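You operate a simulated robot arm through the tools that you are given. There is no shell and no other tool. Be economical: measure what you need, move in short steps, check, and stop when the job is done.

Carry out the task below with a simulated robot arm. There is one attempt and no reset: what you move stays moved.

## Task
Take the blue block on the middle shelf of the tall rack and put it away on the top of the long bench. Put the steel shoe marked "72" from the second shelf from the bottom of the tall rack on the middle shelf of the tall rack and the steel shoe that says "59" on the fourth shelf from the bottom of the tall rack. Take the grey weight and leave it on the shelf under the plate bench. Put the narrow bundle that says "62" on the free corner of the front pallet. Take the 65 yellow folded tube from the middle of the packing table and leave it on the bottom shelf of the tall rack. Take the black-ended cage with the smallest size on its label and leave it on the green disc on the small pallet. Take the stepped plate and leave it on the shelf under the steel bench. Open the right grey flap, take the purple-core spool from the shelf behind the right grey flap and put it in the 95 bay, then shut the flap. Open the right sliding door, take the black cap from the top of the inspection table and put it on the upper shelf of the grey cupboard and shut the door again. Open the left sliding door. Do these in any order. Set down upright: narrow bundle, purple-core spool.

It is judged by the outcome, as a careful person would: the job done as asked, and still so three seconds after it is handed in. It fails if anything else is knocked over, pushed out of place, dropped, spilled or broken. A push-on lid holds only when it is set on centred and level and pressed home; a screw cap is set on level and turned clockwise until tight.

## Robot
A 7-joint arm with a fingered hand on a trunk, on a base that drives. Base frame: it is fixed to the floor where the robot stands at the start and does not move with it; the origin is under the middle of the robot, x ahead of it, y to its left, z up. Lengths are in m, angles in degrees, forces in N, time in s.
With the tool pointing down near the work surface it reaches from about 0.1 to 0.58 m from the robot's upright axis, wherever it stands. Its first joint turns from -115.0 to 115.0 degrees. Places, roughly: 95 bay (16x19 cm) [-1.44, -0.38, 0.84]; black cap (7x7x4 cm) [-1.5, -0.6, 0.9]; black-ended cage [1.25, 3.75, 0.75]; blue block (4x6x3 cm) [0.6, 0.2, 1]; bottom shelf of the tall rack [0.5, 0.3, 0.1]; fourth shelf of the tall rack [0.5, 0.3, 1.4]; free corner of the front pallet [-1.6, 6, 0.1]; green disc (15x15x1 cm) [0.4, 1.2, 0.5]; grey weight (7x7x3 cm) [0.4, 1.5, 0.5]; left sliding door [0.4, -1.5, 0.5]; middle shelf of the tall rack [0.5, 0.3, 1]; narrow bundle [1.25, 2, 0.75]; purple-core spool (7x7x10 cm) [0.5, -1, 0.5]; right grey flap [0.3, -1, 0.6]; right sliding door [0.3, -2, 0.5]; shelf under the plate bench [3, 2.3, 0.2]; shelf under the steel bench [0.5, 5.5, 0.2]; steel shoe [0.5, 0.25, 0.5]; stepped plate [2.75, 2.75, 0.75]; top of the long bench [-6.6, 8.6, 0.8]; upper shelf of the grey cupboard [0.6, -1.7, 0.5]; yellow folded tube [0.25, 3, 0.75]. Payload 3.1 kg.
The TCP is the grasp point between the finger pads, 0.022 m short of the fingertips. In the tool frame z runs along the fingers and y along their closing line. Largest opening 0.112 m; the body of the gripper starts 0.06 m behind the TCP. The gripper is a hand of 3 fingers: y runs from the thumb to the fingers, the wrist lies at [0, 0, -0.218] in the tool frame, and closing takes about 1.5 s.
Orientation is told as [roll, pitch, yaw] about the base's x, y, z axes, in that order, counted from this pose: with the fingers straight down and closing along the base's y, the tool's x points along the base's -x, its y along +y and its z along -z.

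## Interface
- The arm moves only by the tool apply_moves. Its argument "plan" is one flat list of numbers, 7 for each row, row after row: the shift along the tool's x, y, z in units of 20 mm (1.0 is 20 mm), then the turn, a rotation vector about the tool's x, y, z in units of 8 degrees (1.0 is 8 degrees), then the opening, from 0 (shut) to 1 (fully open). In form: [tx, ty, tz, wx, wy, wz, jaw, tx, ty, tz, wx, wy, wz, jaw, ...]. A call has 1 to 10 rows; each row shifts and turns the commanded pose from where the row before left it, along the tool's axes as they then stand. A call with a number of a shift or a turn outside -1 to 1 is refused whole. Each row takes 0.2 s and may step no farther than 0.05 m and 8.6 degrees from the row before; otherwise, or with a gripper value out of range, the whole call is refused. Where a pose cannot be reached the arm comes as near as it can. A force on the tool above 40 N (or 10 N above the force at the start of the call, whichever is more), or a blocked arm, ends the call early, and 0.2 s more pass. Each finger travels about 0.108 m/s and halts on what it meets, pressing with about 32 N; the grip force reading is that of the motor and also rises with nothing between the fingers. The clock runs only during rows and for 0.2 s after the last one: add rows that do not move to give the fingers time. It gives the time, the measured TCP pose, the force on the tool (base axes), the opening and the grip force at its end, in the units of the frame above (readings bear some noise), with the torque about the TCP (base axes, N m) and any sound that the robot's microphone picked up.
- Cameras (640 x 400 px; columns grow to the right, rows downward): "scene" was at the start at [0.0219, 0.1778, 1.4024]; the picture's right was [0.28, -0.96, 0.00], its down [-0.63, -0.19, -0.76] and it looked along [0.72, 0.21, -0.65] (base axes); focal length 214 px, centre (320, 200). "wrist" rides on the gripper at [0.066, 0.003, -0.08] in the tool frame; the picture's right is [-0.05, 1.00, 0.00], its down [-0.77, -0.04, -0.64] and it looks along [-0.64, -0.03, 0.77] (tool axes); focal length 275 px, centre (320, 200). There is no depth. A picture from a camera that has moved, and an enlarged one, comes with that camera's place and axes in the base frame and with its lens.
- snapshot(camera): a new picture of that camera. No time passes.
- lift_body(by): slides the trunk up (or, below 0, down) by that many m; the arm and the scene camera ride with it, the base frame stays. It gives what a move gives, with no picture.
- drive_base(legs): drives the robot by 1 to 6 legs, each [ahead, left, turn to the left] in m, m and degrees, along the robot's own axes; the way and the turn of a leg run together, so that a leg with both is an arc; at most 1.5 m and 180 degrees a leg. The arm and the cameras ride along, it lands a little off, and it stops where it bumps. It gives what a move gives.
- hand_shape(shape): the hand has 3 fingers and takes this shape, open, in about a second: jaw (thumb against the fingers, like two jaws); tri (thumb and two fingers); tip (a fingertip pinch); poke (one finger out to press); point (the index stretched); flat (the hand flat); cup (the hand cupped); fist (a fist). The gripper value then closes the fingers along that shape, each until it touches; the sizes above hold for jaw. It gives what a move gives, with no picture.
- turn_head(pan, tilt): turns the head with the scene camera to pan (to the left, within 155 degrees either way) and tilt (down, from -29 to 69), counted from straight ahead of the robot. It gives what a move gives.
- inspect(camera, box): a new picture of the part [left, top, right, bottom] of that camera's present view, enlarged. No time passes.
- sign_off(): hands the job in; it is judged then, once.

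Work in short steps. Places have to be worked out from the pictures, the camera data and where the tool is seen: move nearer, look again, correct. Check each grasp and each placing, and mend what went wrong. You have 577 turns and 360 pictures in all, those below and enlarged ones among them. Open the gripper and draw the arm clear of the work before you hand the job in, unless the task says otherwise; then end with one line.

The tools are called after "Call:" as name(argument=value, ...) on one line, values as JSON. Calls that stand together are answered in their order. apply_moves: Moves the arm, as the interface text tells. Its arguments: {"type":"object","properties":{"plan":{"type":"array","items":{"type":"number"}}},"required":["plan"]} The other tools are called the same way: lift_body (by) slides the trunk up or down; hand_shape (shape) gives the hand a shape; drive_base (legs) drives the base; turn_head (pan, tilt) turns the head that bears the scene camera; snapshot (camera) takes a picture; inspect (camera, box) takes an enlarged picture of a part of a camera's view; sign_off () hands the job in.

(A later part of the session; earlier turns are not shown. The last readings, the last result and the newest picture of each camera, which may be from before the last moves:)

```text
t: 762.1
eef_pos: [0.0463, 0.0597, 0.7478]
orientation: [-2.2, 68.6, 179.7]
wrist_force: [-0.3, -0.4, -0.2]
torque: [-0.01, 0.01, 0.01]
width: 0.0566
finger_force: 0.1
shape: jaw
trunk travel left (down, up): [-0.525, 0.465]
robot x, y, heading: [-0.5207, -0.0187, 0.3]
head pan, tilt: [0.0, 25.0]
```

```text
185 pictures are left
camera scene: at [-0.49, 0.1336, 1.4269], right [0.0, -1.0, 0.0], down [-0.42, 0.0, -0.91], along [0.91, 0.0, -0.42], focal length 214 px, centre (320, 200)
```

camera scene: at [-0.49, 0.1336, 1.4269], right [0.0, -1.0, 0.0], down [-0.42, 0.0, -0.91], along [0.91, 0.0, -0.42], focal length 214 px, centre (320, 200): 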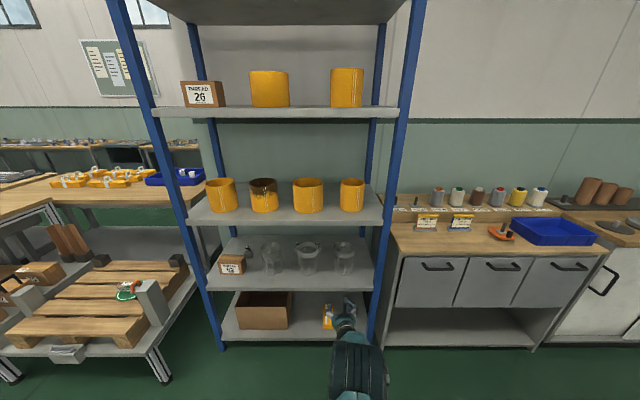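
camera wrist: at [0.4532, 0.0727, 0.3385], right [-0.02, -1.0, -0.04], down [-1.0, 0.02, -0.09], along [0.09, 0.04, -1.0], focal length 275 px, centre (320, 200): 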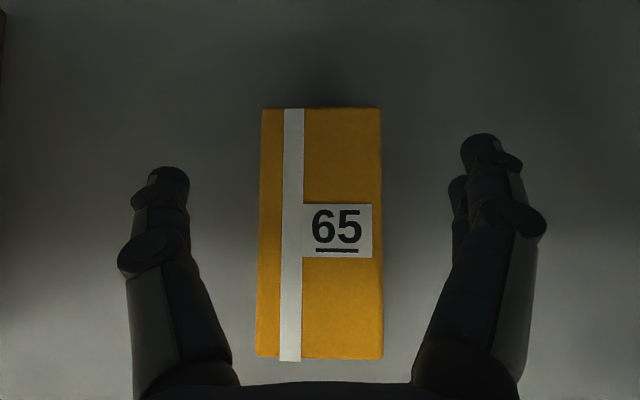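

To keep the elbow/forearm low under the middle shelf, I lower the trunk 0.2 and raise the hand 0.2 by arm.

Call:
lift_body(by=-0.2)

Call:
apply_moves(plan=[0.93, 0, -0.37, 0, 0, 0, 0.5, 0.93, 0, -0.37, 0, 0, 0, 0.5, 0.93, 0, -0.37, 0, 0, 0, 0.5, 0.93, 0, -0.37, 0, 0, 0, 0.5, 0.93, 0, -0.37, 0, 0, 0, 0.5, 0.93, 0, -0.37, 0, 0, 0, 0.5, 0.93, 0, -0.37, 0, 0, 0, 0.5, 0.93, 0, -0.37, 0, 0, 0, 0.5, 0.93, 0, -0.37, 0, 0, 0, 0.5, 0.93, 0, -0.37, 0, 0, 0, 0.5])

Call:
snapshot(camera="scene")

```text
t: 764.3
eef_pos: [0.0485, 0.0585, 0.5439]
orientation: [-2.4, 68.2, 179.6]
wrist_force: [-0.2, -0.1, 0.8]
torque: [-0.04, 0.01, 0.0]
width: 0.0563
finger_force: 0.0
shape: jaw
trunk travel left (down, up): [-0.325, 0.665]
robot x, y, heading: [-0.5235, -0.0176, 0.1]
head pan, tilt: [0.0, 25.0]
```

```text
t: 766.5
eef_pos: [0.0455, 0.0566, 0.7463]
orientation: [-2.4, 68.4, 179.8]
wrist_force: [0.2, 0.3, 0.6]
torque: [0.0, 0.0, 0.0]
width: 0.0568
finger_force: 0.0
shape: jaw
trunk travel left (down, up): [-0.325, 0.665]
robot x, y, heading: [-0.522, -0.0209, 0.1]
head pan, tilt: [0.0, 25.0]
```

```text
184 pictures are left
camera scene: at [-0.4901, 0.1335, 1.2269], right [0.0, -1.0, 0.0], down [-0.42, 0.0, -0.91], along [0.91, 0.0, -0.42], focal length 214 px, centre (320, 200)
```

scene: 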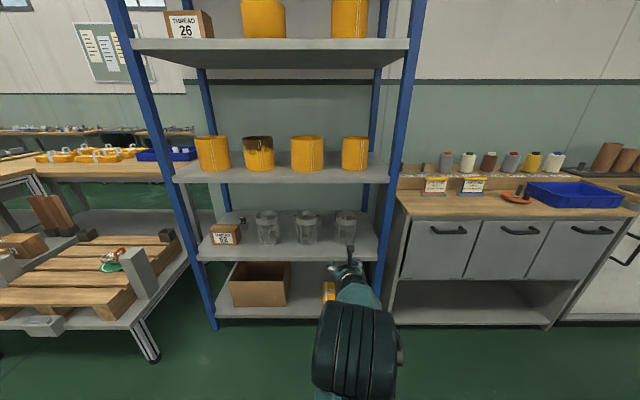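

Now I align to y≈0.2 and drive forward so the camera looks over the cages.

Call:
drive_base(legs=[[0, 0.15, 0], [0.36, 0, 0]])

Call:
snapshot(camera="wrist")

Call:
snapshot(camera="scene")

```text
t: 769.8
eef_pos: [0.4051, 0.1997, 0.7465]
orientation: [-2.3, 68.5, 179.1]
wrist_force: [-0.1, -0.5, -0.2]
torque: [0.0, -0.02, 0.05]
width: 0.0568
finger_force: 0.1
shape: jaw
trunk travel left (down, up): [-0.325, 0.665]
robot x, y, heading: [-0.1666, 0.129, -0.7]
head pan, tilt: [0.0, 25.0]
```

```text
183 pictures are left
camera wrist: at [0.3547, 0.1949, 0.839], right [0.01, -1.0, -0.06], down [-0.88, 0.02, -0.48], along [0.48, 0.05, -0.87], focal length 275 px, centre (320, 200)
```

wrist: 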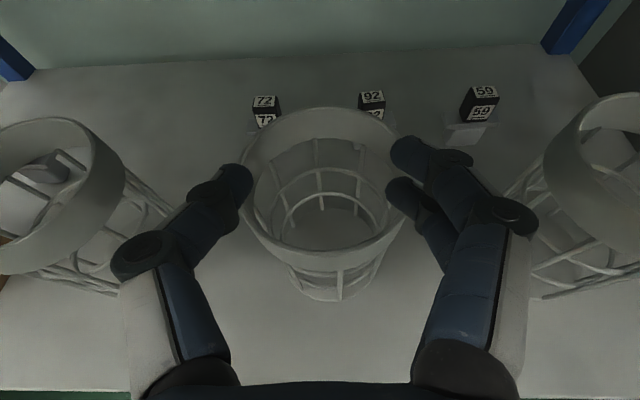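

```text
182 pictures are left
camera scene: at [-0.1309, 0.2828, 1.227], right [-0.01, -1.0, 0.0], down [-0.42, 0.0, -0.91], along [0.91, -0.01, -0.42], focal length 214 px, centre (320, 200)
```

scene: 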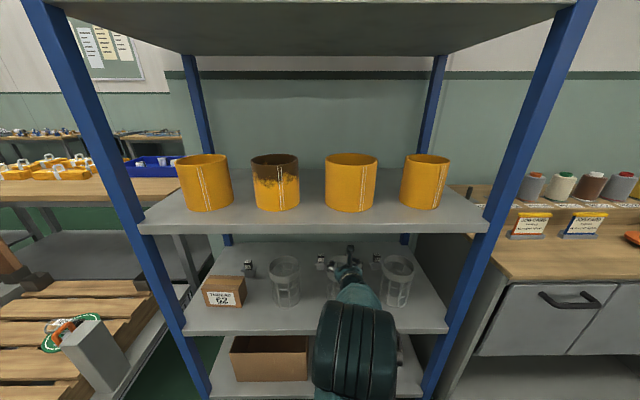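

Now the tags read clearly: "72" at about (0.60, 0.27), "92", and "59" at about (0.60, 0.03). Cage rims are at z≈0.67. I drive in 0.12 and shift over to the "72" shoe.

Call:
drive_base(legs=[[0.12, 0, 0.7]])

Call:
apply_moves(plan=[0.3, -0.9, 0.7, 0, 0, 0, 0.6, 0.3, -0.9, 0.7, 0, 0, 0, 0.6, 0.3, -0.9, 0.7, 0, 0, 0, 0.6, 0.3, -0.9, 0.7, 0, 0, 0, 0.6])

Call:
snapshot(camera="wrist")

Call:
snapshot(camera="scene")

```text
t: 771.0
eef_pos: [0.5209, 0.2043, 0.7462]
orientation: [-2.3, 68.4, 179.7]
wrist_force: [0.5, -0.3, -0.1]
torque: [0.01, -0.02, 0.03]
width: 0.0568
finger_force: 0.0
shape: jaw
trunk travel left (down, up): [-0.325, 0.665]
robot x, y, heading: [-0.048, 0.1278, 0.2]
head pan, tilt: [0.0, 25.0]
```

```text
t: 772.0
eef_pos: [0.58, 0.2767, 0.7481]
orientation: [-2.4, 68.3, 179.5]
wrist_force: [-0.7, 0.0, 0.2]
torque: [0.0, 0.01, 0.03]
width: 0.0667
finger_force: 0.0
shape: jaw
trunk travel left (down, up): [-0.325, 0.665]
robot x, y, heading: [-0.0474, 0.1264, 0.0]
head pan, tilt: [0.0, 25.0]
```

```text
181 pictures are left
camera wrist: at [0.5299, 0.2712, 0.8406], right [0.01, -1.0, -0.06], down [-0.88, 0.02, -0.48], along [0.48, 0.06, -0.88], focal length 275 px, centre (320, 200)
```

wrist: 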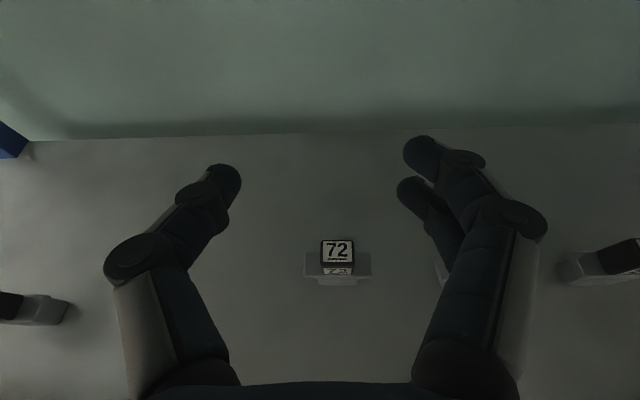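

```text
180 pictures are left
camera scene: at [-0.0155, 0.2824, 1.227], right [0.0, -1.0, 0.0], down [-0.42, 0.0, -0.91], along [0.91, 0.0, -0.42], focal length 214 px, centre (320, 200)
```

scene: 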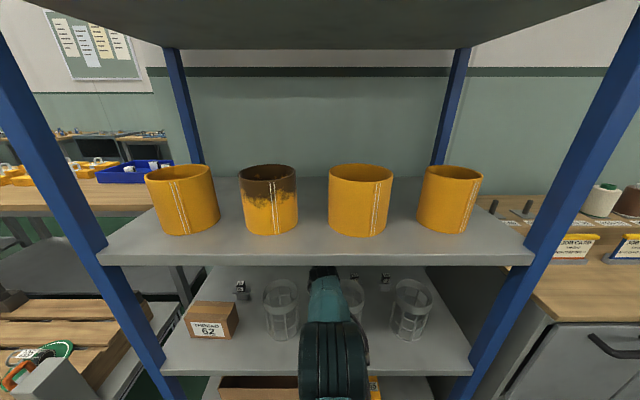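

Triangulated: the 72 tag's top is at (0.5995, 0.271, 0.63). I lower while steepening the hand, in two stages.

Call:
apply_moves(plan=[-0.84, 0.07, 0.6, 0, -1, 0, 0.6, -0.77, 0.07, 0.67, 0, -1, 0, 0.6, -0.67, 0.07, 0.77, 0, -1, 0, 0.6])

Call:
snapshot(camera="wrist")

Call:
snapshot(camera="scene")

```text
t: 772.9
eef_pos: [0.4906, 0.1885, 0.6315]
orientation: [1.7, 37.5, 174.0]
wrist_force: [2.6, 4.4, 3.9]
torque: [-0.42, 0.39, -0.21]
width: 0.067
finger_force: 0.0
shape: jaw
trunk travel left (down, up): [-0.325, 0.665]
robot x, y, heading: [-0.1085, 0.1088, -6.0]
head pan, tilt: [0.0, 25.0]
stopped in row 3: the arm was blocked; the commanded pose is now the measured one
```

```text
179 pictures are left
camera wrist: at [0.4937, 0.1874, 0.7353], right [-0.16, -0.99, 0.0], down [-0.99, 0.16, 0.03], along [-0.03, 0.01, -1.0], focal length 275 px, centre (320, 200)
```

wrist: 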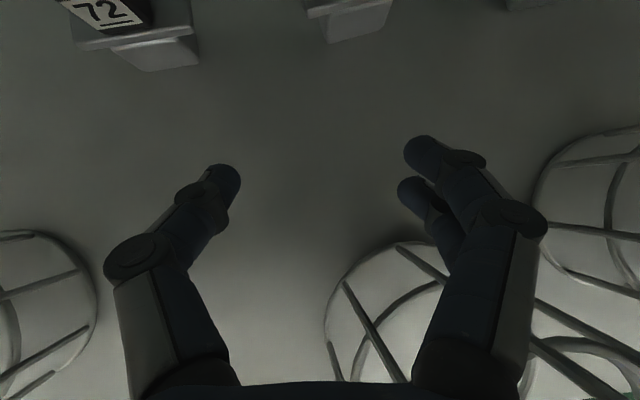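

```text
178 pictures are left
camera scene: at [-0.118, 0.3896, 1.221], right [-0.1, -0.99, 0.1], down [-0.37, -0.06, -0.93], along [0.92, -0.13, -0.36], focal length 214 px, centre (320, 200)
```

scene: 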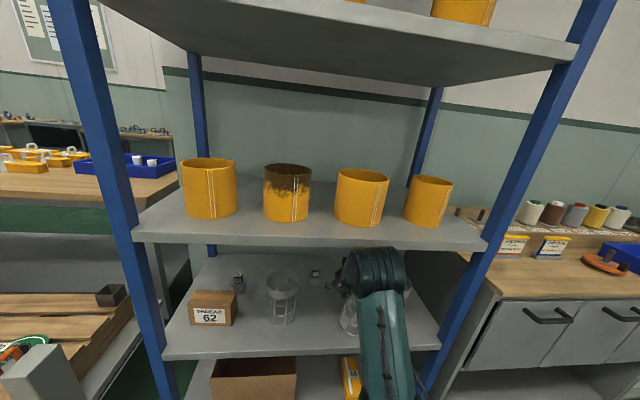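

The arm reconfigured and was blocked, tilting the robot slightly. I stop and inspect the situation closely.

Call:
inspect(camera="scene", box=[160, 220, 480, 380])

```text
2.00 times, centred on (320, 300) of scene
camera zoom: at [-0.118, 0.3896, 1.221], right [-0.1, -0.99, 0.1], down [-0.37, -0.06, -0.93], along [0.92, -0.13, -0.36], focal length 429 px, centre (320, 0)
```

zoom: 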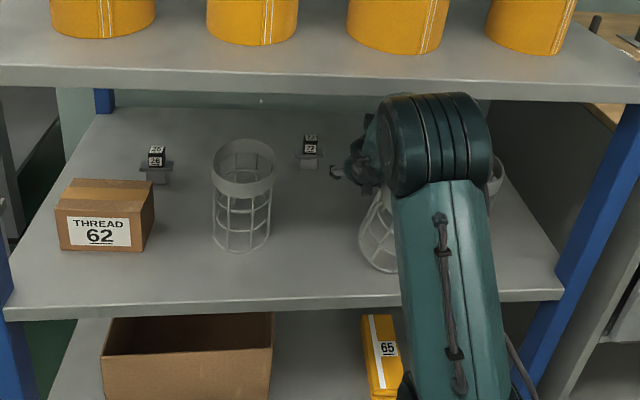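

Cage 2 has been tipped against the hand. I move very gently: tilt the fingers back up in place and rise slightly, one small step at a time.

Call:
apply_moves(plan=[0.25, 0, -0.2, 0, 0.6, 0, 0.6])

Call:
inspect(camera="scene", box=[240, 200, 480, 350])

Call:
snapshot(camera="wrist")

```text
t: 773.2
eef_pos: [0.5083, 0.0312, 0.5819]
orientation: [-9.2, 34.1, 163.0]
wrist_force: [6.9, 1.0, 7.6]
torque: [-0.19, 0.92, -0.11]
width: 0.0652
finger_force: 0.0
shape: jaw
trunk travel left (down, up): [-0.325, 0.665]
robot x, y, heading: [-0.1066, 0.0923, -10.1]
head pan, tilt: [0.0, 25.0]
stopped in row 1: the arm was blocked; the commanded pose is now the measured one
```

```text
2.67 times, centred on (360, 275) of scene
camera zoom: at [-0.0695, 0.2058, 1.2343], right [-0.18, -0.98, -0.03], down [-0.4, 0.1, -0.91], along [0.9, -0.15, -0.41], focal length 572 px, centre (213, 0)
```

zoom: 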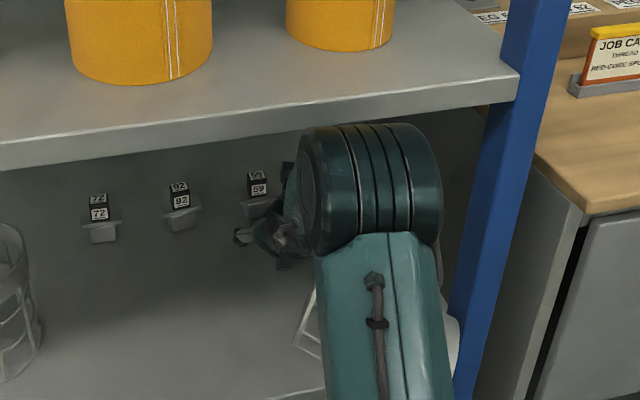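

```text
175 pictures are left
camera wrist: at [0.5137, 0.0128, 0.6856], right [-0.24, -0.96, -0.16], down [-0.97, 0.23, 0.09], along [-0.05, 0.18, -0.98], focal length 275 px, centre (320, 200)
```

wrist: 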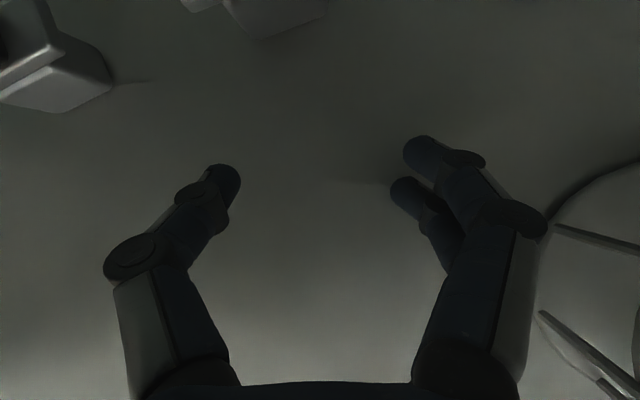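

The robot is still settling. I hold still for a moment and re-read.

Call:
apply_moves(plan=[0, 0, 0, 0, 0, 0, 0.6])

Call:
snapshot(camera="scene")

```text
t: 773.8
eef_pos: [0.503, 0.012, 0.5797]
orientation: [-6.4, 33.4, 161.1]
wrist_force: [-0.6, -0.4, 2.9]
torque: [-0.15, 0.04, -0.01]
width: 0.0674
finger_force: 0.0
shape: jaw
trunk travel left (down, up): [-0.325, 0.665]
robot x, y, heading: [-0.1083, 0.0824, -11.9]
head pan, tilt: [0.0, 25.0]
stopped in row 1: the arm was blocked; the commanded pose is now the measured one
```

```text
174 pictures are left
camera scene: at [-0.0521, 0.2142, 1.2281], right [-0.2, -0.98, -0.01], down [-0.41, 0.09, -0.91], along [0.89, -0.18, -0.42], focal length 214 px, centre (320, 200)
```

scene: 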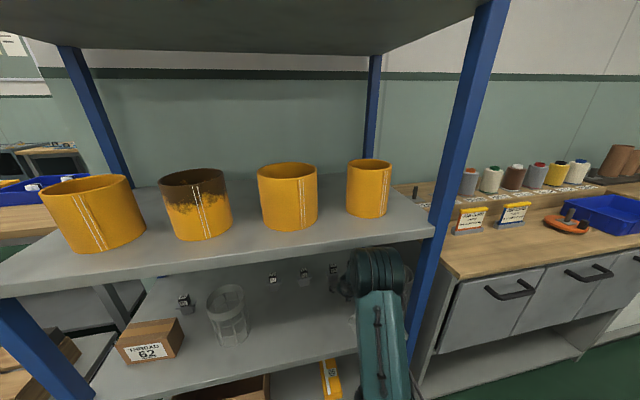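

Call:
inspect(camera="scene", box=[180, 230, 460, 400])

```text
2.29 times, centred on (320, 315) of scene
camera zoom: at [-0.0521, 0.2142, 1.2281], right [-0.2, -0.98, -0.01], down [-0.41, 0.09, -0.91], along [0.89, -0.18, -0.42], focal length 490 px, centre (320, -63)
```

zoom: 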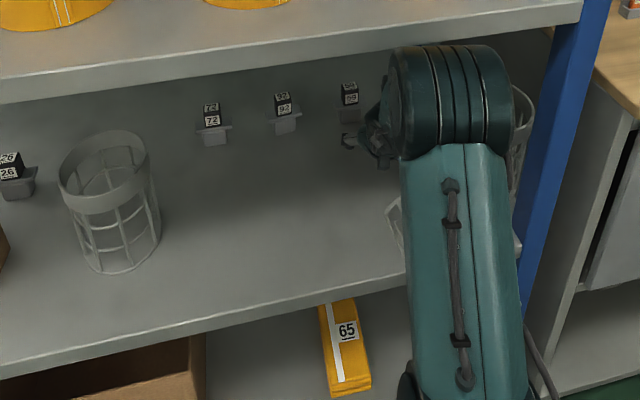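

The two right cages have been shoved aside; the shoes are untouched. The elbow jams at the middle shelf lip. I back the base 3 cm while extending the hand forward to free the elbow without dragging anything.

Call:
drive_base(legs=[[-0.03, 0, 0]])

Call:
apply_moves(plan=[1, 0, 0.6, 0, 0.4, 0, 0.6])

Call:
snapshot(camera="scene")

```text
t: 774.6
eef_pos: [0.4858, 0.0332, 0.5835]
orientation: [-5.9, 34.2, 162.7]
wrist_force: [0.5, 0.2, 1.1]
torque: [-0.03, -0.01, 0.02]
width: 0.0669
finger_force: 0.0
shape: jaw
trunk travel left (down, up): [-0.325, 0.665]
robot x, y, heading: [-0.1327, 0.0891, -10.9]
head pan, tilt: [0.0, 25.0]
```

```text
t: 775.0
eef_pos: [0.5085, 0.0274, 0.584]
orientation: [-5.9, 37.3, 162.3]
wrist_force: [0.2, -0.6, 0.6]
torque: [0.0, -0.03, -0.01]
width: 0.0671
finger_force: 0.0
shape: jaw
trunk travel left (down, up): [-0.325, 0.665]
robot x, y, heading: [-0.1318, 0.0936, -11.3]
head pan, tilt: [0.0, 25.0]
```

```text
172 pictures are left
camera scene: at [-0.0708, 0.2328, 1.227], right [-0.2, -0.98, 0.0], down [-0.41, 0.08, -0.91], along [0.89, -0.18, -0.42], focal length 214 px, centre (320, 200)
```

scene: 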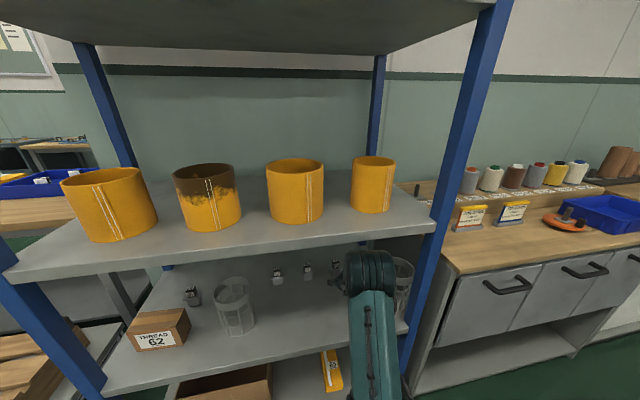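

The elbow is free and the robot level again. I tilt the fingers up in place (lowering the wrist), then look.

Call:
apply_moves(plan=[0.1, 0, 0, 0, 1, 0, 0.4, 0.1, 0, 0, 0, 1, 0, 0.4])

Call:
snapshot(camera="scene")

Call:
snapshot(camera="wrist")

```text
t: 775.6
eef_pos: [0.5121, 0.0268, 0.5861]
orientation: [-7.9, 53.3, 159.5]
wrist_force: [0.2, 0.3, 0.1]
torque: [0.0, -0.01, 0.0]
width: 0.045
finger_force: 0.0
shape: jaw
trunk travel left (down, up): [-0.325, 0.665]
robot x, y, heading: [-0.1315, 0.0891, -11.7]
head pan, tilt: [0.0, 25.0]
```

```text
171 pictures are left
camera scene: at [-0.0709, 0.2335, 1.2269], right [-0.2, -0.98, 0.0], down [-0.41, 0.08, -0.91], along [0.89, -0.18, -0.42], focal length 214 px, centre (320, 200)
```

scene: 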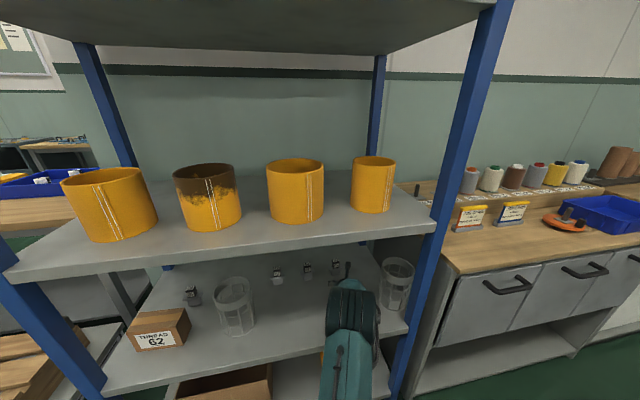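

```text
170 pictures are left
camera wrist: at [0.4847, 0.023, 0.6872], right [-0.27, -0.96, -0.12], down [-0.93, 0.29, -0.24], along [0.26, 0.05, -0.96], focal length 275 px, centre (320, 200)
```

wrist: 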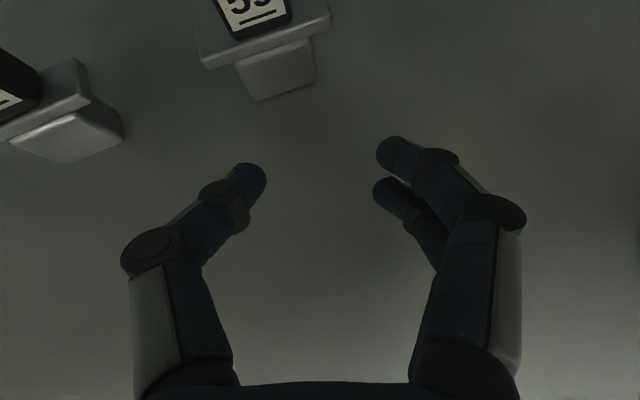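

One cage stands upright at the right; I continue tilting and raising the hand above rim height.

Call:
apply_moves(plan=[0.8, 0, -0.6, 0, 0.9, 0, 0.3, 0.88, 0, -0.48, 0, 0.9, 0, 0.3, 0.93, 0, -0.36, 0, 0, 0, 0.3, 0.93, 0, -0.36, 0, 0, 0, 0.3])

Call:
snapshot(camera="scene")

```text
t: 776.6
eef_pos: [0.5106, 0.0204, 0.6658]
orientation: [-12.5, 67.4, 154.2]
wrist_force: [0.6, -0.4, 0.0]
torque: [0.01, 0.01, -0.02]
width: 0.034
finger_force: 0.1
shape: jaw
trunk travel left (down, up): [-0.325, 0.665]
robot x, y, heading: [-0.13, 0.0889, -11.9]
head pan, tilt: [0.0, 25.0]
```

```text
169 pictures are left
camera scene: at [-0.0709, 0.2329, 1.2269], right [-0.2, -0.98, 0.0], down [-0.41, 0.08, -0.91], along [0.89, -0.18, -0.42], focal length 214 px, centre (320, 200)
```

scene: 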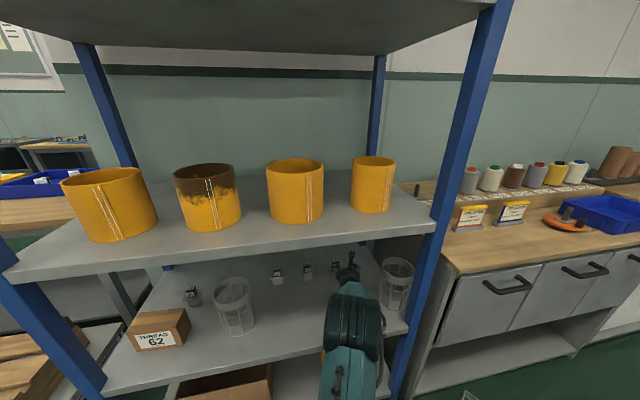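

I raise a bit more and then back straight out.

Call:
apply_moves(plan=[0.93, 0, -0.36, 0, 0, 0, 0.3, 0.93, 0, -0.36, 0, 0, 0, 0.3, 0.93, 0, -0.36, 0, 0, 0, 0.3, 0.93, 0, -0.36, 0, 0, 0, 0.3])

Call:
drive_base(legs=[[-0.4, 0.08, 0]])

Call:
turn_head(pan=0, tilt=40)

Call:
snapshot(camera="scene")

```text
t: 777.6
eef_pos: [0.5106, 0.0125, 0.7452]
orientation: [-12.6, 67.3, 154.3]
wrist_force: [0.6, 0.6, 0.4]
torque: [-0.03, -0.03, -0.02]
width: 0.0339
finger_force: 0.1
shape: jaw
trunk travel left (down, up): [-0.325, 0.665]
robot x, y, heading: [-0.1373, 0.088, -11.3]
head pan, tilt: [0.0, 25.0]
```

```text
t: 780.2
eef_pos: [0.1311, 0.171, 0.7458]
orientation: [-12.5, 67.4, 154.3]
wrist_force: [0.1, 0.6, 0.2]
torque: [0.0, -0.01, 0.02]
width: 0.034
finger_force: 0.0
shape: jaw
trunk travel left (down, up): [-0.325, 0.665]
robot x, y, heading: [-0.5132, 0.2467, -11.4]
head pan, tilt: [0.0, 25.0]
```

```text
t: 780.9
eef_pos: [0.1304, 0.1712, 0.7452]
orientation: [-12.5, 67.3, 154.3]
wrist_force: [0.0, -1.1, 0.4]
torque: [-0.01, 0.0, 0.01]
width: 0.0338
finger_force: 0.0
shape: jaw
trunk travel left (down, up): [-0.325, 0.665]
robot x, y, heading: [-0.5128, 0.2474, -11.6]
head pan, tilt: [0.0, 40.0]
```

```text
168 pictures are left
camera scene: at [-0.4578, 0.3933, 1.2037], right [-0.2, -0.98, 0.0], down [-0.63, 0.13, -0.77], along [0.75, -0.15, -0.64], focal length 214 px, centre (320, 200)
```

scene: 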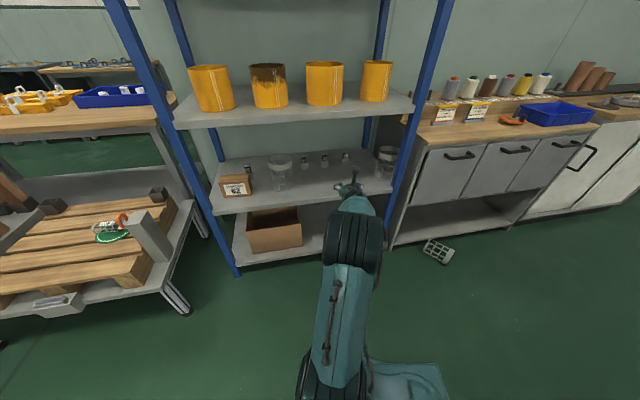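

Cage 2 fell to the floor in front of the cupboard; I'll put it and cage 3 back afterwards. With them out of the way, I can now take the shoes from the front with the hand nearly horizontal. First I straighten the base and hand.

Call:
drive_base(legs=[[0, 0, 11.6]])

Call:
apply_moves(plan=[0, 0, 0, 0, 0, -0.67, 0.6])

Call:
turn_head(pan=0, tilt=25)

Call:
inspect(camera="scene", box=[180, 130, 460, 330])

```text
t: 782.1
eef_pos: [0.1322, 0.2997, 0.7458]
orientation: [-12.6, 67.3, 165.7]
wrist_force: [0.6, 0.5, -0.1]
torque: [-0.01, -0.04, -0.03]
width: 0.0338
finger_force: 0.1
shape: jaw
trunk travel left (down, up): [-0.325, 0.665]
robot x, y, heading: [-0.5134, 0.2493, -0.1]
head pan, tilt: [0.0, 40.0]
```

```text
t: 782.5
eef_pos: [0.1334, 0.2999, 0.744]
orientation: [0.5, 67.9, 179.7]
wrist_force: [0.1, -0.2, 0.0]
torque: [0.01, -0.03, 0.02]
width: 0.0666
finger_force: 0.1
shape: jaw
trunk travel left (down, up): [-0.325, 0.665]
robot x, y, heading: [-0.5165, 0.2496, -0.2]
head pan, tilt: [0.0, 40.0]
```

```text
t: 783.3
eef_pos: [0.133, 0.3015, 0.7453]
orientation: [0.3, 67.9, 179.7]
wrist_force: [0.8, -0.7, 0.4]
torque: [-0.02, 0.0, 0.0]
width: 0.0667
finger_force: 0.1
shape: jaw
trunk travel left (down, up): [-0.325, 0.665]
robot x, y, heading: [-0.5126, 0.2449, 0.3]
head pan, tilt: [0.0, 25.0]
```

```text
2.00 times, centred on (320, 230) of scene
camera zoom: at [-0.4805, 0.4013, 1.2269], right [0.0, -1.0, 0.0], down [-0.42, 0.0, -0.91], along [0.91, 0.0, -0.42], focal length 429 px, centre (320, 140)
```

zoom: 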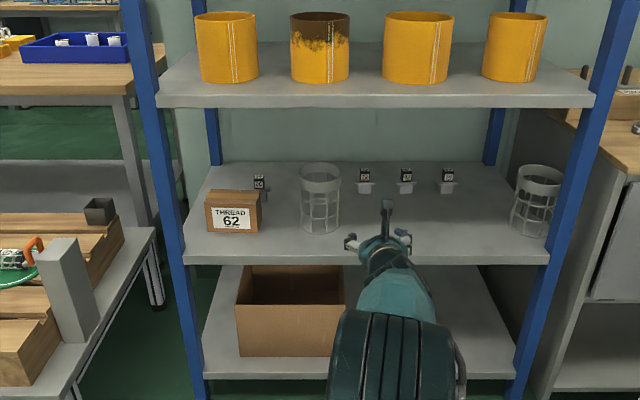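

All three shoes are free to approach. I lower to z≈0.63, align with "72" and drive in.

Call:
lift_body(by=-0.11)

Call:
drive_base(legs=[[0.34, -0.03, -0.2]])

Call:
snapshot(camera="wrist")

Call:
snapshot(camera="scene")

```text
t: 784.7
eef_pos: [0.1335, 0.3004, 0.6354]
orientation: [0.5, 67.9, 179.7]
wrist_force: [-1.4, -0.2, 0.1]
torque: [0.04, 0.02, 0.04]
width: 0.0668
finger_force: 0.0
shape: jaw
trunk travel left (down, up): [-0.215, 0.775]
robot x, y, heading: [-0.5169, 0.2457, 0.0]
head pan, tilt: [0.0, 25.0]
```

```text
t: 786.9
eef_pos: [0.4742, 0.2692, 0.6351]
orientation: [0.6, 67.9, 179.7]
wrist_force: [-0.1, -0.1, 0.3]
torque: [-0.03, 0.02, -0.03]
width: 0.0666
finger_force: 0.0
shape: jaw
trunk travel left (down, up): [-0.215, 0.775]
robot x, y, heading: [-0.1714, 0.2193, -0.1]
head pan, tilt: [0.0, 25.0]
```

```text
166 pictures are left
camera wrist: at [0.425, 0.2675, 0.7272], right [-0.03, -1.0, -0.04], down [-0.88, 0.05, -0.48], along [0.48, 0.02, -0.88], focal length 275 px, centre (320, 200)
```

wrist: 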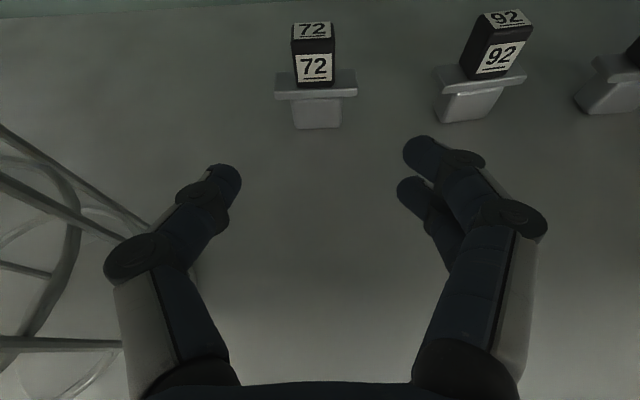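

```text
165 pictures are left
camera scene: at [-0.1389, 0.3708, 1.117], right [0.0, -1.0, 0.0], down [-0.42, 0.0, -0.91], along [0.91, 0.0, -0.42], focal length 214 px, centre (320, 200)
```

scene: 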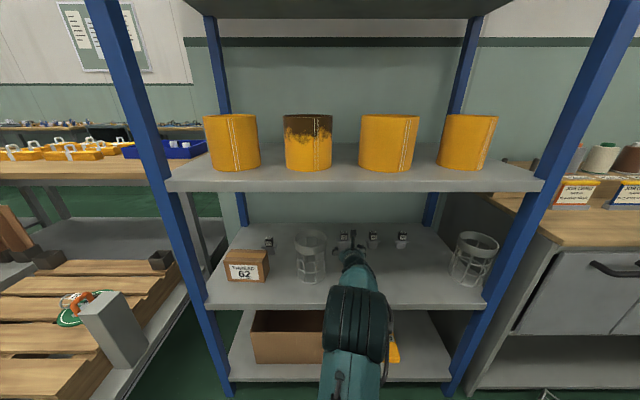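

Tag 72's cube is centred at about (0.60, 0.270, 0.614). I narrow the fingers, lower 1.2 cm, and drive in.

Call:
apply_moves(plan=[0, 0, 0, 0, 0, 0, 0.5, -0.55, 0, 0.22, 0, 0, 0, 0.45])

Call:
drive_base(legs=[[0.07, 0, 0]])

Call:
snapshot(camera="wrist")

```text
t: 787.5
eef_pos: [0.474, 0.2691, 0.6231]
orientation: [0.6, 67.9, 179.9]
wrist_force: [0.7, 0.0, -0.1]
torque: [0.01, 0.01, 0.02]
width: 0.0512
finger_force: 0.0
shape: jaw
trunk travel left (down, up): [-0.215, 0.775]
robot x, y, heading: [-0.1685, 0.2198, 0.1]
head pan, tilt: [0.0, 25.0]
```

```text
t: 788.5
eef_pos: [0.5436, 0.2681, 0.6235]
orientation: [0.5, 67.9, 179.7]
wrist_force: [0.1, 0.6, -0.3]
torque: [-0.01, 0.04, 0.01]
width: 0.0508
finger_force: 0.1
shape: jaw
trunk travel left (down, up): [-0.215, 0.775]
robot x, y, heading: [-0.1018, 0.2194, -0.2]
head pan, tilt: [0.0, 25.0]
```

```text
164 pictures are left
camera wrist: at [0.4944, 0.2673, 0.7159], right [-0.03, -1.0, -0.04], down [-0.88, 0.05, -0.48], along [0.48, 0.02, -0.88], focal length 275 px, centre (320, 200)
```

wrist: 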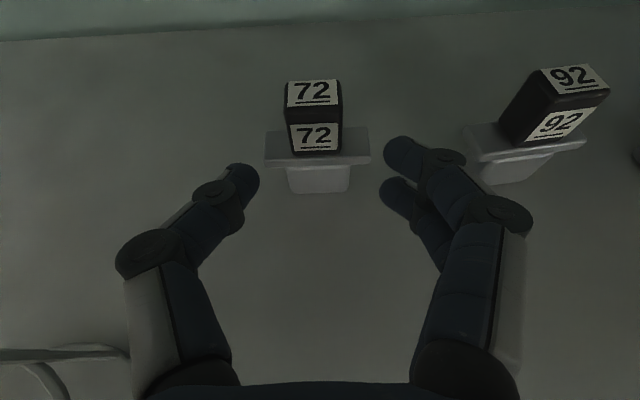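

Aligned. I advance 5.5 cm so the fingers straddle the cube.

Call:
apply_moves(plan=[0.36, -0.05, 0.88, 0, 0, 0, 0.45, 0.36, -0.05, 0.88, 0, 0, 0, 0.45, 0.33, 0, 0.8, 0, 0, 0, 0.45])

Call:
snapshot(camera="wrist")

```text
t: 789.3
eef_pos: [0.5983, 0.271, 0.6238]
orientation: [0.4, 67.9, 179.7]
wrist_force: [0.1, 0.2, -0.2]
torque: [-0.03, 0.0, -0.03]
width: 0.0508
finger_force: 0.0
shape: jaw
trunk travel left (down, up): [-0.215, 0.775]
robot x, y, heading: [-0.1031, 0.2167, -0.2]
head pan, tilt: [0.0, 25.0]
```

```text
163 pictures are left
camera wrist: at [0.5494, 0.2684, 0.7159], right [-0.03, -1.0, -0.04], down [-0.88, 0.05, -0.48], along [0.48, 0.02, -0.88], focal length 275 px, centre (320, 200)
```

wrist: 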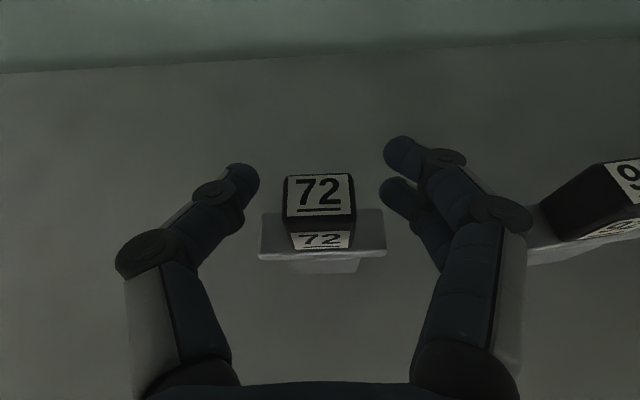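

Cube is between the fingers. Closing.

Call:
apply_moves(plan=[0, 0, 0, 0, 0, 0, 0.35, 0, 0, 0, 0, 0, 0, 0.25, 0, 0, 0, 0, 0, 0, 0.15, 0, 0, 0, 0, 0, 0, 0.05, 0, 0, 0, 0, 0, 0, 0, 0, 0, 0, 0, 0, 0, 0])

Call:
snapshot(camera="wrist")

```text
t: 790.7
eef_pos: [0.5983, 0.2703, 0.624]
orientation: [0.5, 67.9, 179.7]
wrist_force: [0.5, 0.0, -0.9]
torque: [0.01, 0.0, 0.01]
width: 0.0001
finger_force: 31.3
shape: jaw
trunk travel left (down, up): [-0.215, 0.775]
robot x, y, heading: [-0.1018, 0.2137, -0.4]
head pan, tilt: [0.0, 25.0]
```

```text
162 pictures are left
camera wrist: at [0.5492, 0.2687, 0.7159], right [-0.03, -1.0, -0.04], down [-0.88, 0.05, -0.48], along [0.48, 0.02, -0.88], focal length 275 px, centre (320, 200)
```

wrist: 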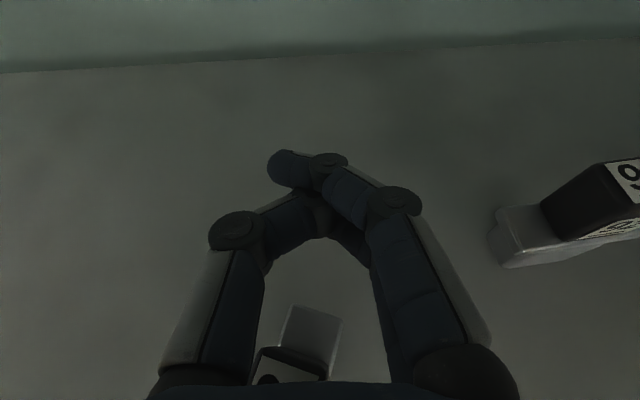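

The shoe slipped out toward the palm. I open slowly and look at how it lies.

Call:
apply_moves(plan=[0, 0, 0, 0, 0, 0, 0.15, 0, 0, 0, 0, 0, 0, 0.3, 0, 0, 0, 0, 0, 0, 0.45, 0, 0, 0, 0, 0, 0, 0.6])

Call:
snapshot(camera="wrist")

Call:
inspect(camera="scene", box=[240, 210, 460, 330])

```text
t: 791.7
eef_pos: [0.5996, 0.2709, 0.6234]
orientation: [0.5, 67.8, 179.7]
wrist_force: [-0.1, -0.2, -0.1]
torque: [0.03, 0.0, 0.0]
width: 0.0665
finger_force: 0.1
shape: jaw
trunk travel left (down, up): [-0.215, 0.775]
robot x, y, heading: [-0.1009, 0.2122, -0.2]
head pan, tilt: [0.0, 25.0]
```

```text
161 pictures are left
camera wrist: at [0.5492, 0.2687, 0.7159], right [-0.03, -1.0, -0.04], down [-0.88, 0.05, -0.48], along [0.48, 0.02, -0.88], focal length 275 px, centre (320, 200)
```

wrist: 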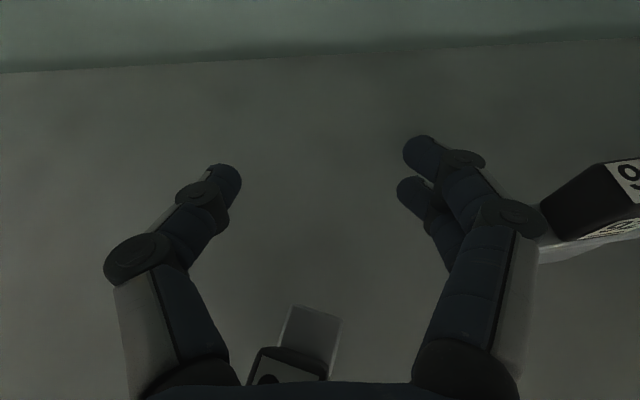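

```text
2.91 times, centred on (350, 270) of scene
camera zoom: at [-0.0692, 0.3707, 1.117], right [0.0, -1.0, 0.0], down [-0.42, 0.0, -0.91], along [0.91, 0.0, -0.42], focal length 624 px, centre (233, -4)
```

zoom: 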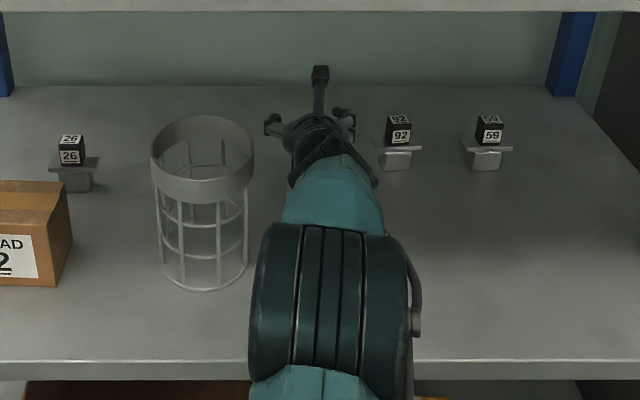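

The shoe is lying below the palm. I raise 4 cm and back off 0.2 m to see it.

Call:
lift_body(by=0.04)

Call:
drive_base(legs=[[-0.17, 0, 0.2]])

Call:
snapshot(camera="wrist")

```text
t: 792.6
eef_pos: [0.599, 0.2704, 0.6636]
orientation: [0.5, 67.9, 179.7]
wrist_force: [0.3, 0.0, 0.4]
torque: [-0.02, 0.01, -0.02]
width: 0.0667
finger_force: 0.1
shape: jaw
trunk travel left (down, up): [-0.255, 0.735]
robot x, y, heading: [-0.1001, 0.2189, -0.0]
head pan, tilt: [0.0, 25.0]
```

```text
t: 794.0
eef_pos: [0.4291, 0.2737, 0.6636]
orientation: [0.5, 67.9, 179.9]
wrist_force: [-0.4, -0.5, -0.1]
torque: [0.0, -0.01, 0.02]
width: 0.0669
finger_force: 0.0
shape: jaw
trunk travel left (down, up): [-0.255, 0.735]
robot x, y, heading: [-0.2709, 0.2149, 0.3]
head pan, tilt: [0.0, 25.0]
```

```text
159 pictures are left
camera wrist: at [0.3798, 0.271, 0.7559], right [-0.03, -1.0, -0.04], down [-0.88, 0.04, -0.48], along [0.48, 0.02, -0.88], focal length 275 px, centre (320, 200)
```

wrist: 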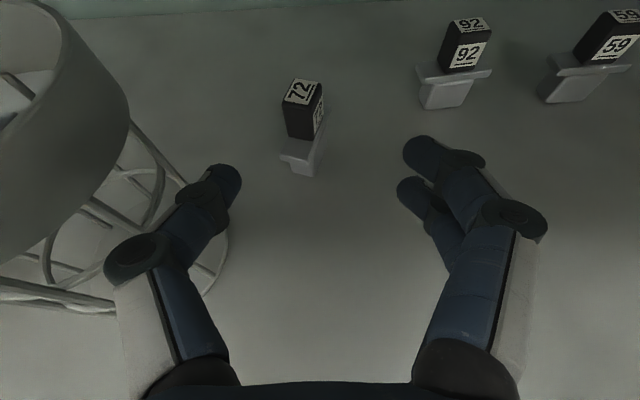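

The shoe is still upright, just rotated and moved to about (0.533, 0.285). This time I'll pinch with the fingertips (TCP 2 cm short of the cube). I lower and approach with a narrower opening.

Call:
apply_moves(plan=[0, -0.2, 0, 0, 0, 0, 0.42, 0, -0.2, 0, 0, 0, 0, 0.42])

Call:
lift_body(by=-0.042)

Call:
snapshot(camera="wrist")

```text
t: 794.6
eef_pos: [0.4298, 0.2803, 0.6624]
orientation: [0.4, 67.9, 179.7]
wrist_force: [-0.5, 0.4, -0.4]
torque: [0.04, 0.0, 0.03]
width: 0.0478
finger_force: 0.1
shape: jaw
trunk travel left (down, up): [-0.255, 0.735]
robot x, y, heading: [-0.2761, 0.2161, -0.2]
head pan, tilt: [0.0, 25.0]
```

```text
t: 795.5
eef_pos: [0.4291, 0.2805, 0.6219]
orientation: [0.5, 67.9, 179.8]
wrist_force: [-0.3, 1.4, 0.3]
torque: [-0.01, 0.02, -0.02]
width: 0.0473
finger_force: 0.1
shape: jaw
trunk travel left (down, up): [-0.213, 0.777]
robot x, y, heading: [-0.2719, 0.217, 0.0]
head pan, tilt: [0.0, 25.0]
```

```text
158 pictures are left
camera wrist: at [0.3802, 0.279, 0.7138], right [-0.03, -1.0, -0.04], down [-0.88, 0.04, -0.48], along [0.48, 0.02, -0.88], focal length 275 px, centre (320, 200)
```

wrist: 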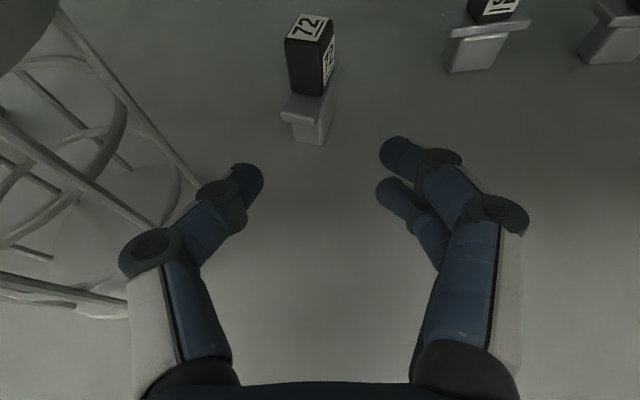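

Thumb clearance to cage 1 is small, so I yaw the hand ~10° to the left about the fingertip, which moves the knuckles away from the cage, then advance.

Call:
apply_moves(plan=[0, 0, 0, 0.58, 0, -0.235, 0.42, 0, 0, 0, 0.58, 0, -0.235, 0.42])

Call:
drive_base(legs=[[0.05, 0, 0]])

Call:
snapshot(camera="wrist")

```text
t: 796.1
eef_pos: [0.4298, 0.2818, 0.6221]
orientation: [0.4, 68.0, -170.1]
wrist_force: [0.0, 0.2, -0.4]
torque: [0.02, -0.01, -0.03]
width: 0.0475
finger_force: 0.0
shape: jaw
trunk travel left (down, up): [-0.213, 0.777]
robot x, y, heading: [-0.2745, 0.2192, -0.0]
head pan, tilt: [0.0, 25.0]
```

```text
t: 797.0
eef_pos: [0.4813, 0.281, 0.622]
orientation: [0.5, 67.9, -170.1]
wrist_force: [-0.1, -0.5, 0.5]
torque: [0.02, -0.03, -0.03]
width: 0.0473
finger_force: 0.0
shape: jaw
trunk travel left (down, up): [-0.213, 0.777]
robot x, y, heading: [-0.2203, 0.2196, 0.1]
head pan, tilt: [0.0, 25.0]
```

```text
157 pictures are left
camera wrist: at [0.4319, 0.2715, 0.7138], right [0.15, -0.99, -0.04], down [-0.87, -0.11, -0.47], along [0.47, 0.1, -0.88], focal length 275 px, centre (320, 200)
```

wrist: 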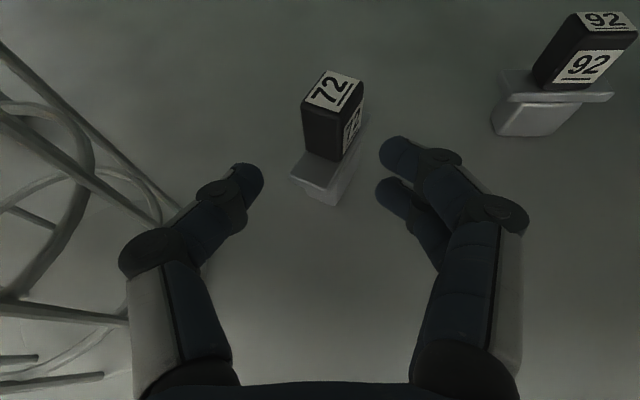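

Thumb is clear of the cage now. I advance 3 cm and close slowly, checking.

Call:
apply_moves(plan=[0.287, 0.15, 0.707, 0, 0, 0, 0.42, 0.287, 0.15, 0.707, 0, 0, 0, 0.42, 0, 0, 0, 0, 0, 0, 0.32, 0, 0, 0, 0, 0, 0, 0.26])

Call:
snapshot(camera="wrist")

```text
t: 798.0
eef_pos: [0.5115, 0.2811, 0.6212]
orientation: [0.5, 67.9, -170.1]
wrist_force: [0.2, -0.1, -0.2]
torque: [0.05, 0.03, -0.03]
width: 0.0298
finger_force: 0.0
shape: jaw
trunk travel left (down, up): [-0.213, 0.777]
robot x, y, heading: [-0.2195, 0.2225, 0.6]
head pan, tilt: [0.0, 25.0]
```

```text
156 pictures are left
camera wrist: at [0.4631, 0.2701, 0.7132], right [0.15, -0.99, -0.04], down [-0.87, -0.11, -0.47], along [0.46, 0.11, -0.88], focal length 275 px, centre (320, 200)
```

wrist: 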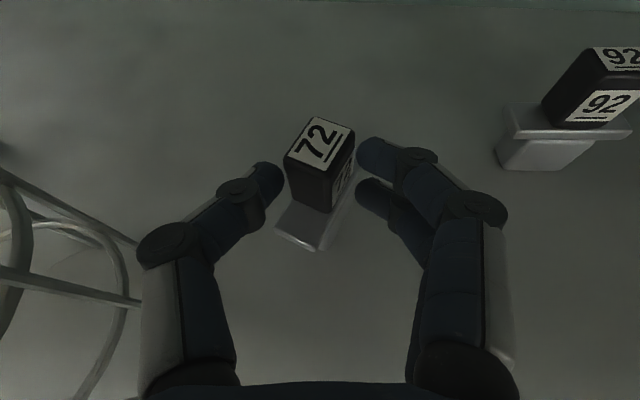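

Call:
apply_moves(plan=[0, 0, 0, 0, 0, 0, 0.2, 0, 0, 0, 0, 0, 0, 0.1, 0, 0, 0, 0, 0, 0, 0, 0, 0, 0, 0, 0, 0, 0])

Call:
snapshot(camera="wrist")

```text
t: 799.0
eef_pos: [0.5108, 0.2803, 0.6205]
orientation: [0.5, 67.9, -170.2]
wrist_force: [0.7, -0.2, -0.1]
torque: [0.03, -0.01, -0.02]
width: 0.0
finger_force: 31.9
shape: jaw
trunk travel left (down, up): [-0.213, 0.777]
robot x, y, heading: [-0.2204, 0.2174, 0.1]
head pan, tilt: [0.0, 25.0]
```

```text
155 pictures are left
camera wrist: at [0.463, 0.27, 0.7132], right [0.15, -0.99, -0.04], down [-0.87, -0.11, -0.47], along [0.46, 0.1, -0.88], focal length 275 px, centre (320, 200)
```

wrist: 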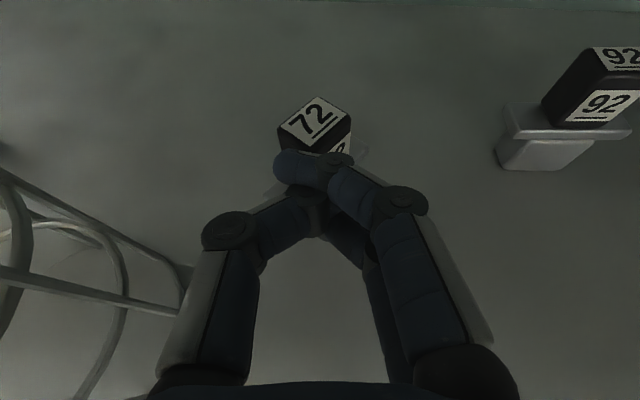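

It slipped forward this time. I open, back off a little, and look at its orientation.

Call:
apply_moves(plan=[0, 0, 0, 0, 0, 0, 0.2, 0, 0, 0, 0, 0, 0, 0.4, -0.38, 0, -0.92, 0, 0, 0, 0.5, -0.38, 0, -0.92, 0, 0, 0, 0.6, -0.38, 0, -0.92, 0, 0, 0, 0.6])

Call:
inspect(camera="wrist", box=[200, 0, 440, 150])

```text
t: 800.2
eef_pos: [0.453, 0.2735, 0.6202]
orientation: [0.5, 67.9, -170.0]
wrist_force: [1.1, -0.1, -0.2]
torque: [-0.03, -0.04, 0.0]
width: 0.0668
finger_force: 0.0
shape: jaw
trunk travel left (down, up): [-0.213, 0.777]
robot x, y, heading: [-0.2246, 0.2222, 0.0]
head pan, tilt: [0.0, 25.0]
```

```text
2.67 times, centred on (320, 75) of wrist
camera zoom: at [0.4041, 0.262, 0.7127], right [0.15, -0.99, -0.04], down [-0.87, -0.11, -0.48], along [0.47, 0.11, -0.88], focal length 734 px, centre (320, 533)
```

zoom: 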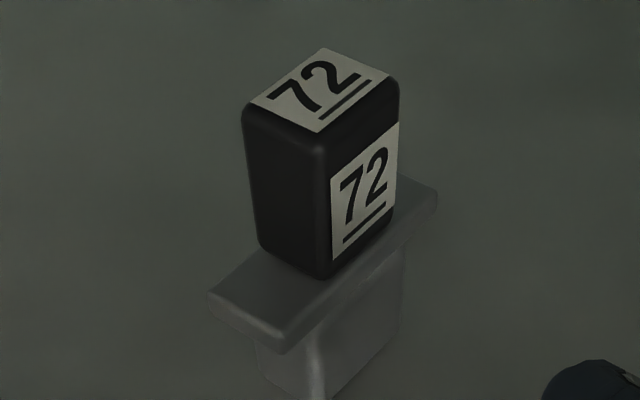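

The shoe is rotated ~50°. I yaw the hand another 40° left so it faces the label side squarely, keeping the fingertip in place.

Call:
apply_moves(plan=[0, 0, 0, 0.9, 0, -0.365, 0.6, 0, 0, 0, 0.9, 0, -0.365, 0.6, 0, 0, 0, 0.9, 0, -0.365, 0.6])

Call:
snapshot(camera="scene")

Call:
snapshot(camera="wrist")

```text
t: 801.0
eef_pos: [0.4521, 0.2724, 0.6224]
orientation: [0.3, 67.8, -146.8]
wrist_force: [-0.6, 0.4, 0.3]
torque: [0.0, 0.01, -0.05]
width: 0.0667
finger_force: 0.1
shape: jaw
trunk travel left (down, up): [-0.213, 0.777]
robot x, y, heading: [-0.2218, 0.2209, 0.4]
head pan, tilt: [0.0, 25.0]
```

```text
153 pictures are left
camera scene: at [-0.1889, 0.371, 1.115], right [0.0, -1.0, 0.0], down [-0.42, 0.0, -0.91], along [0.91, 0.0, -0.42], focal length 214 px, centre (320, 200)
```

scene: 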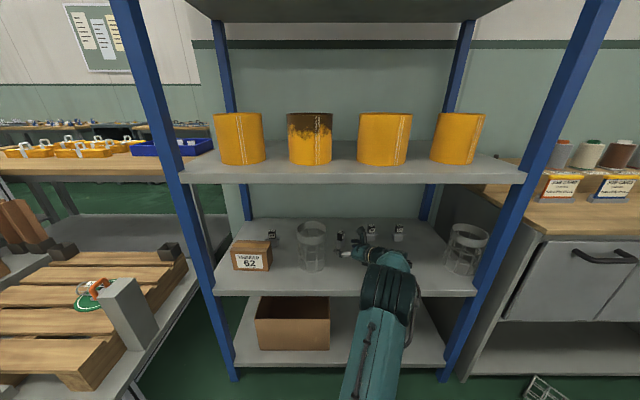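

```text
152 pictures are left
camera wrist: at [0.4124, 0.2431, 0.7132], right [0.53, -0.85, -0.04], down [-0.76, -0.45, -0.47], along [0.38, 0.28, -0.88], focal length 275 px, centre (320, 200)
```

wrist: 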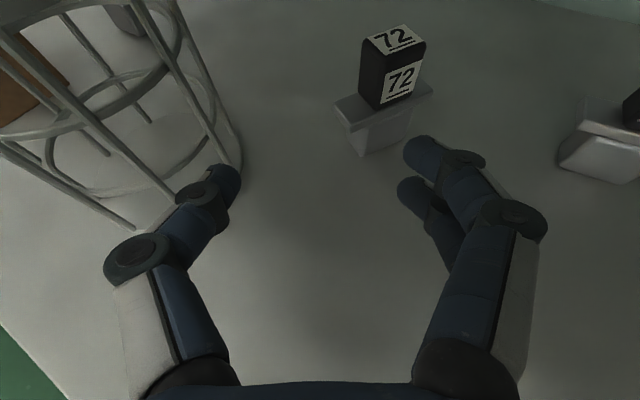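

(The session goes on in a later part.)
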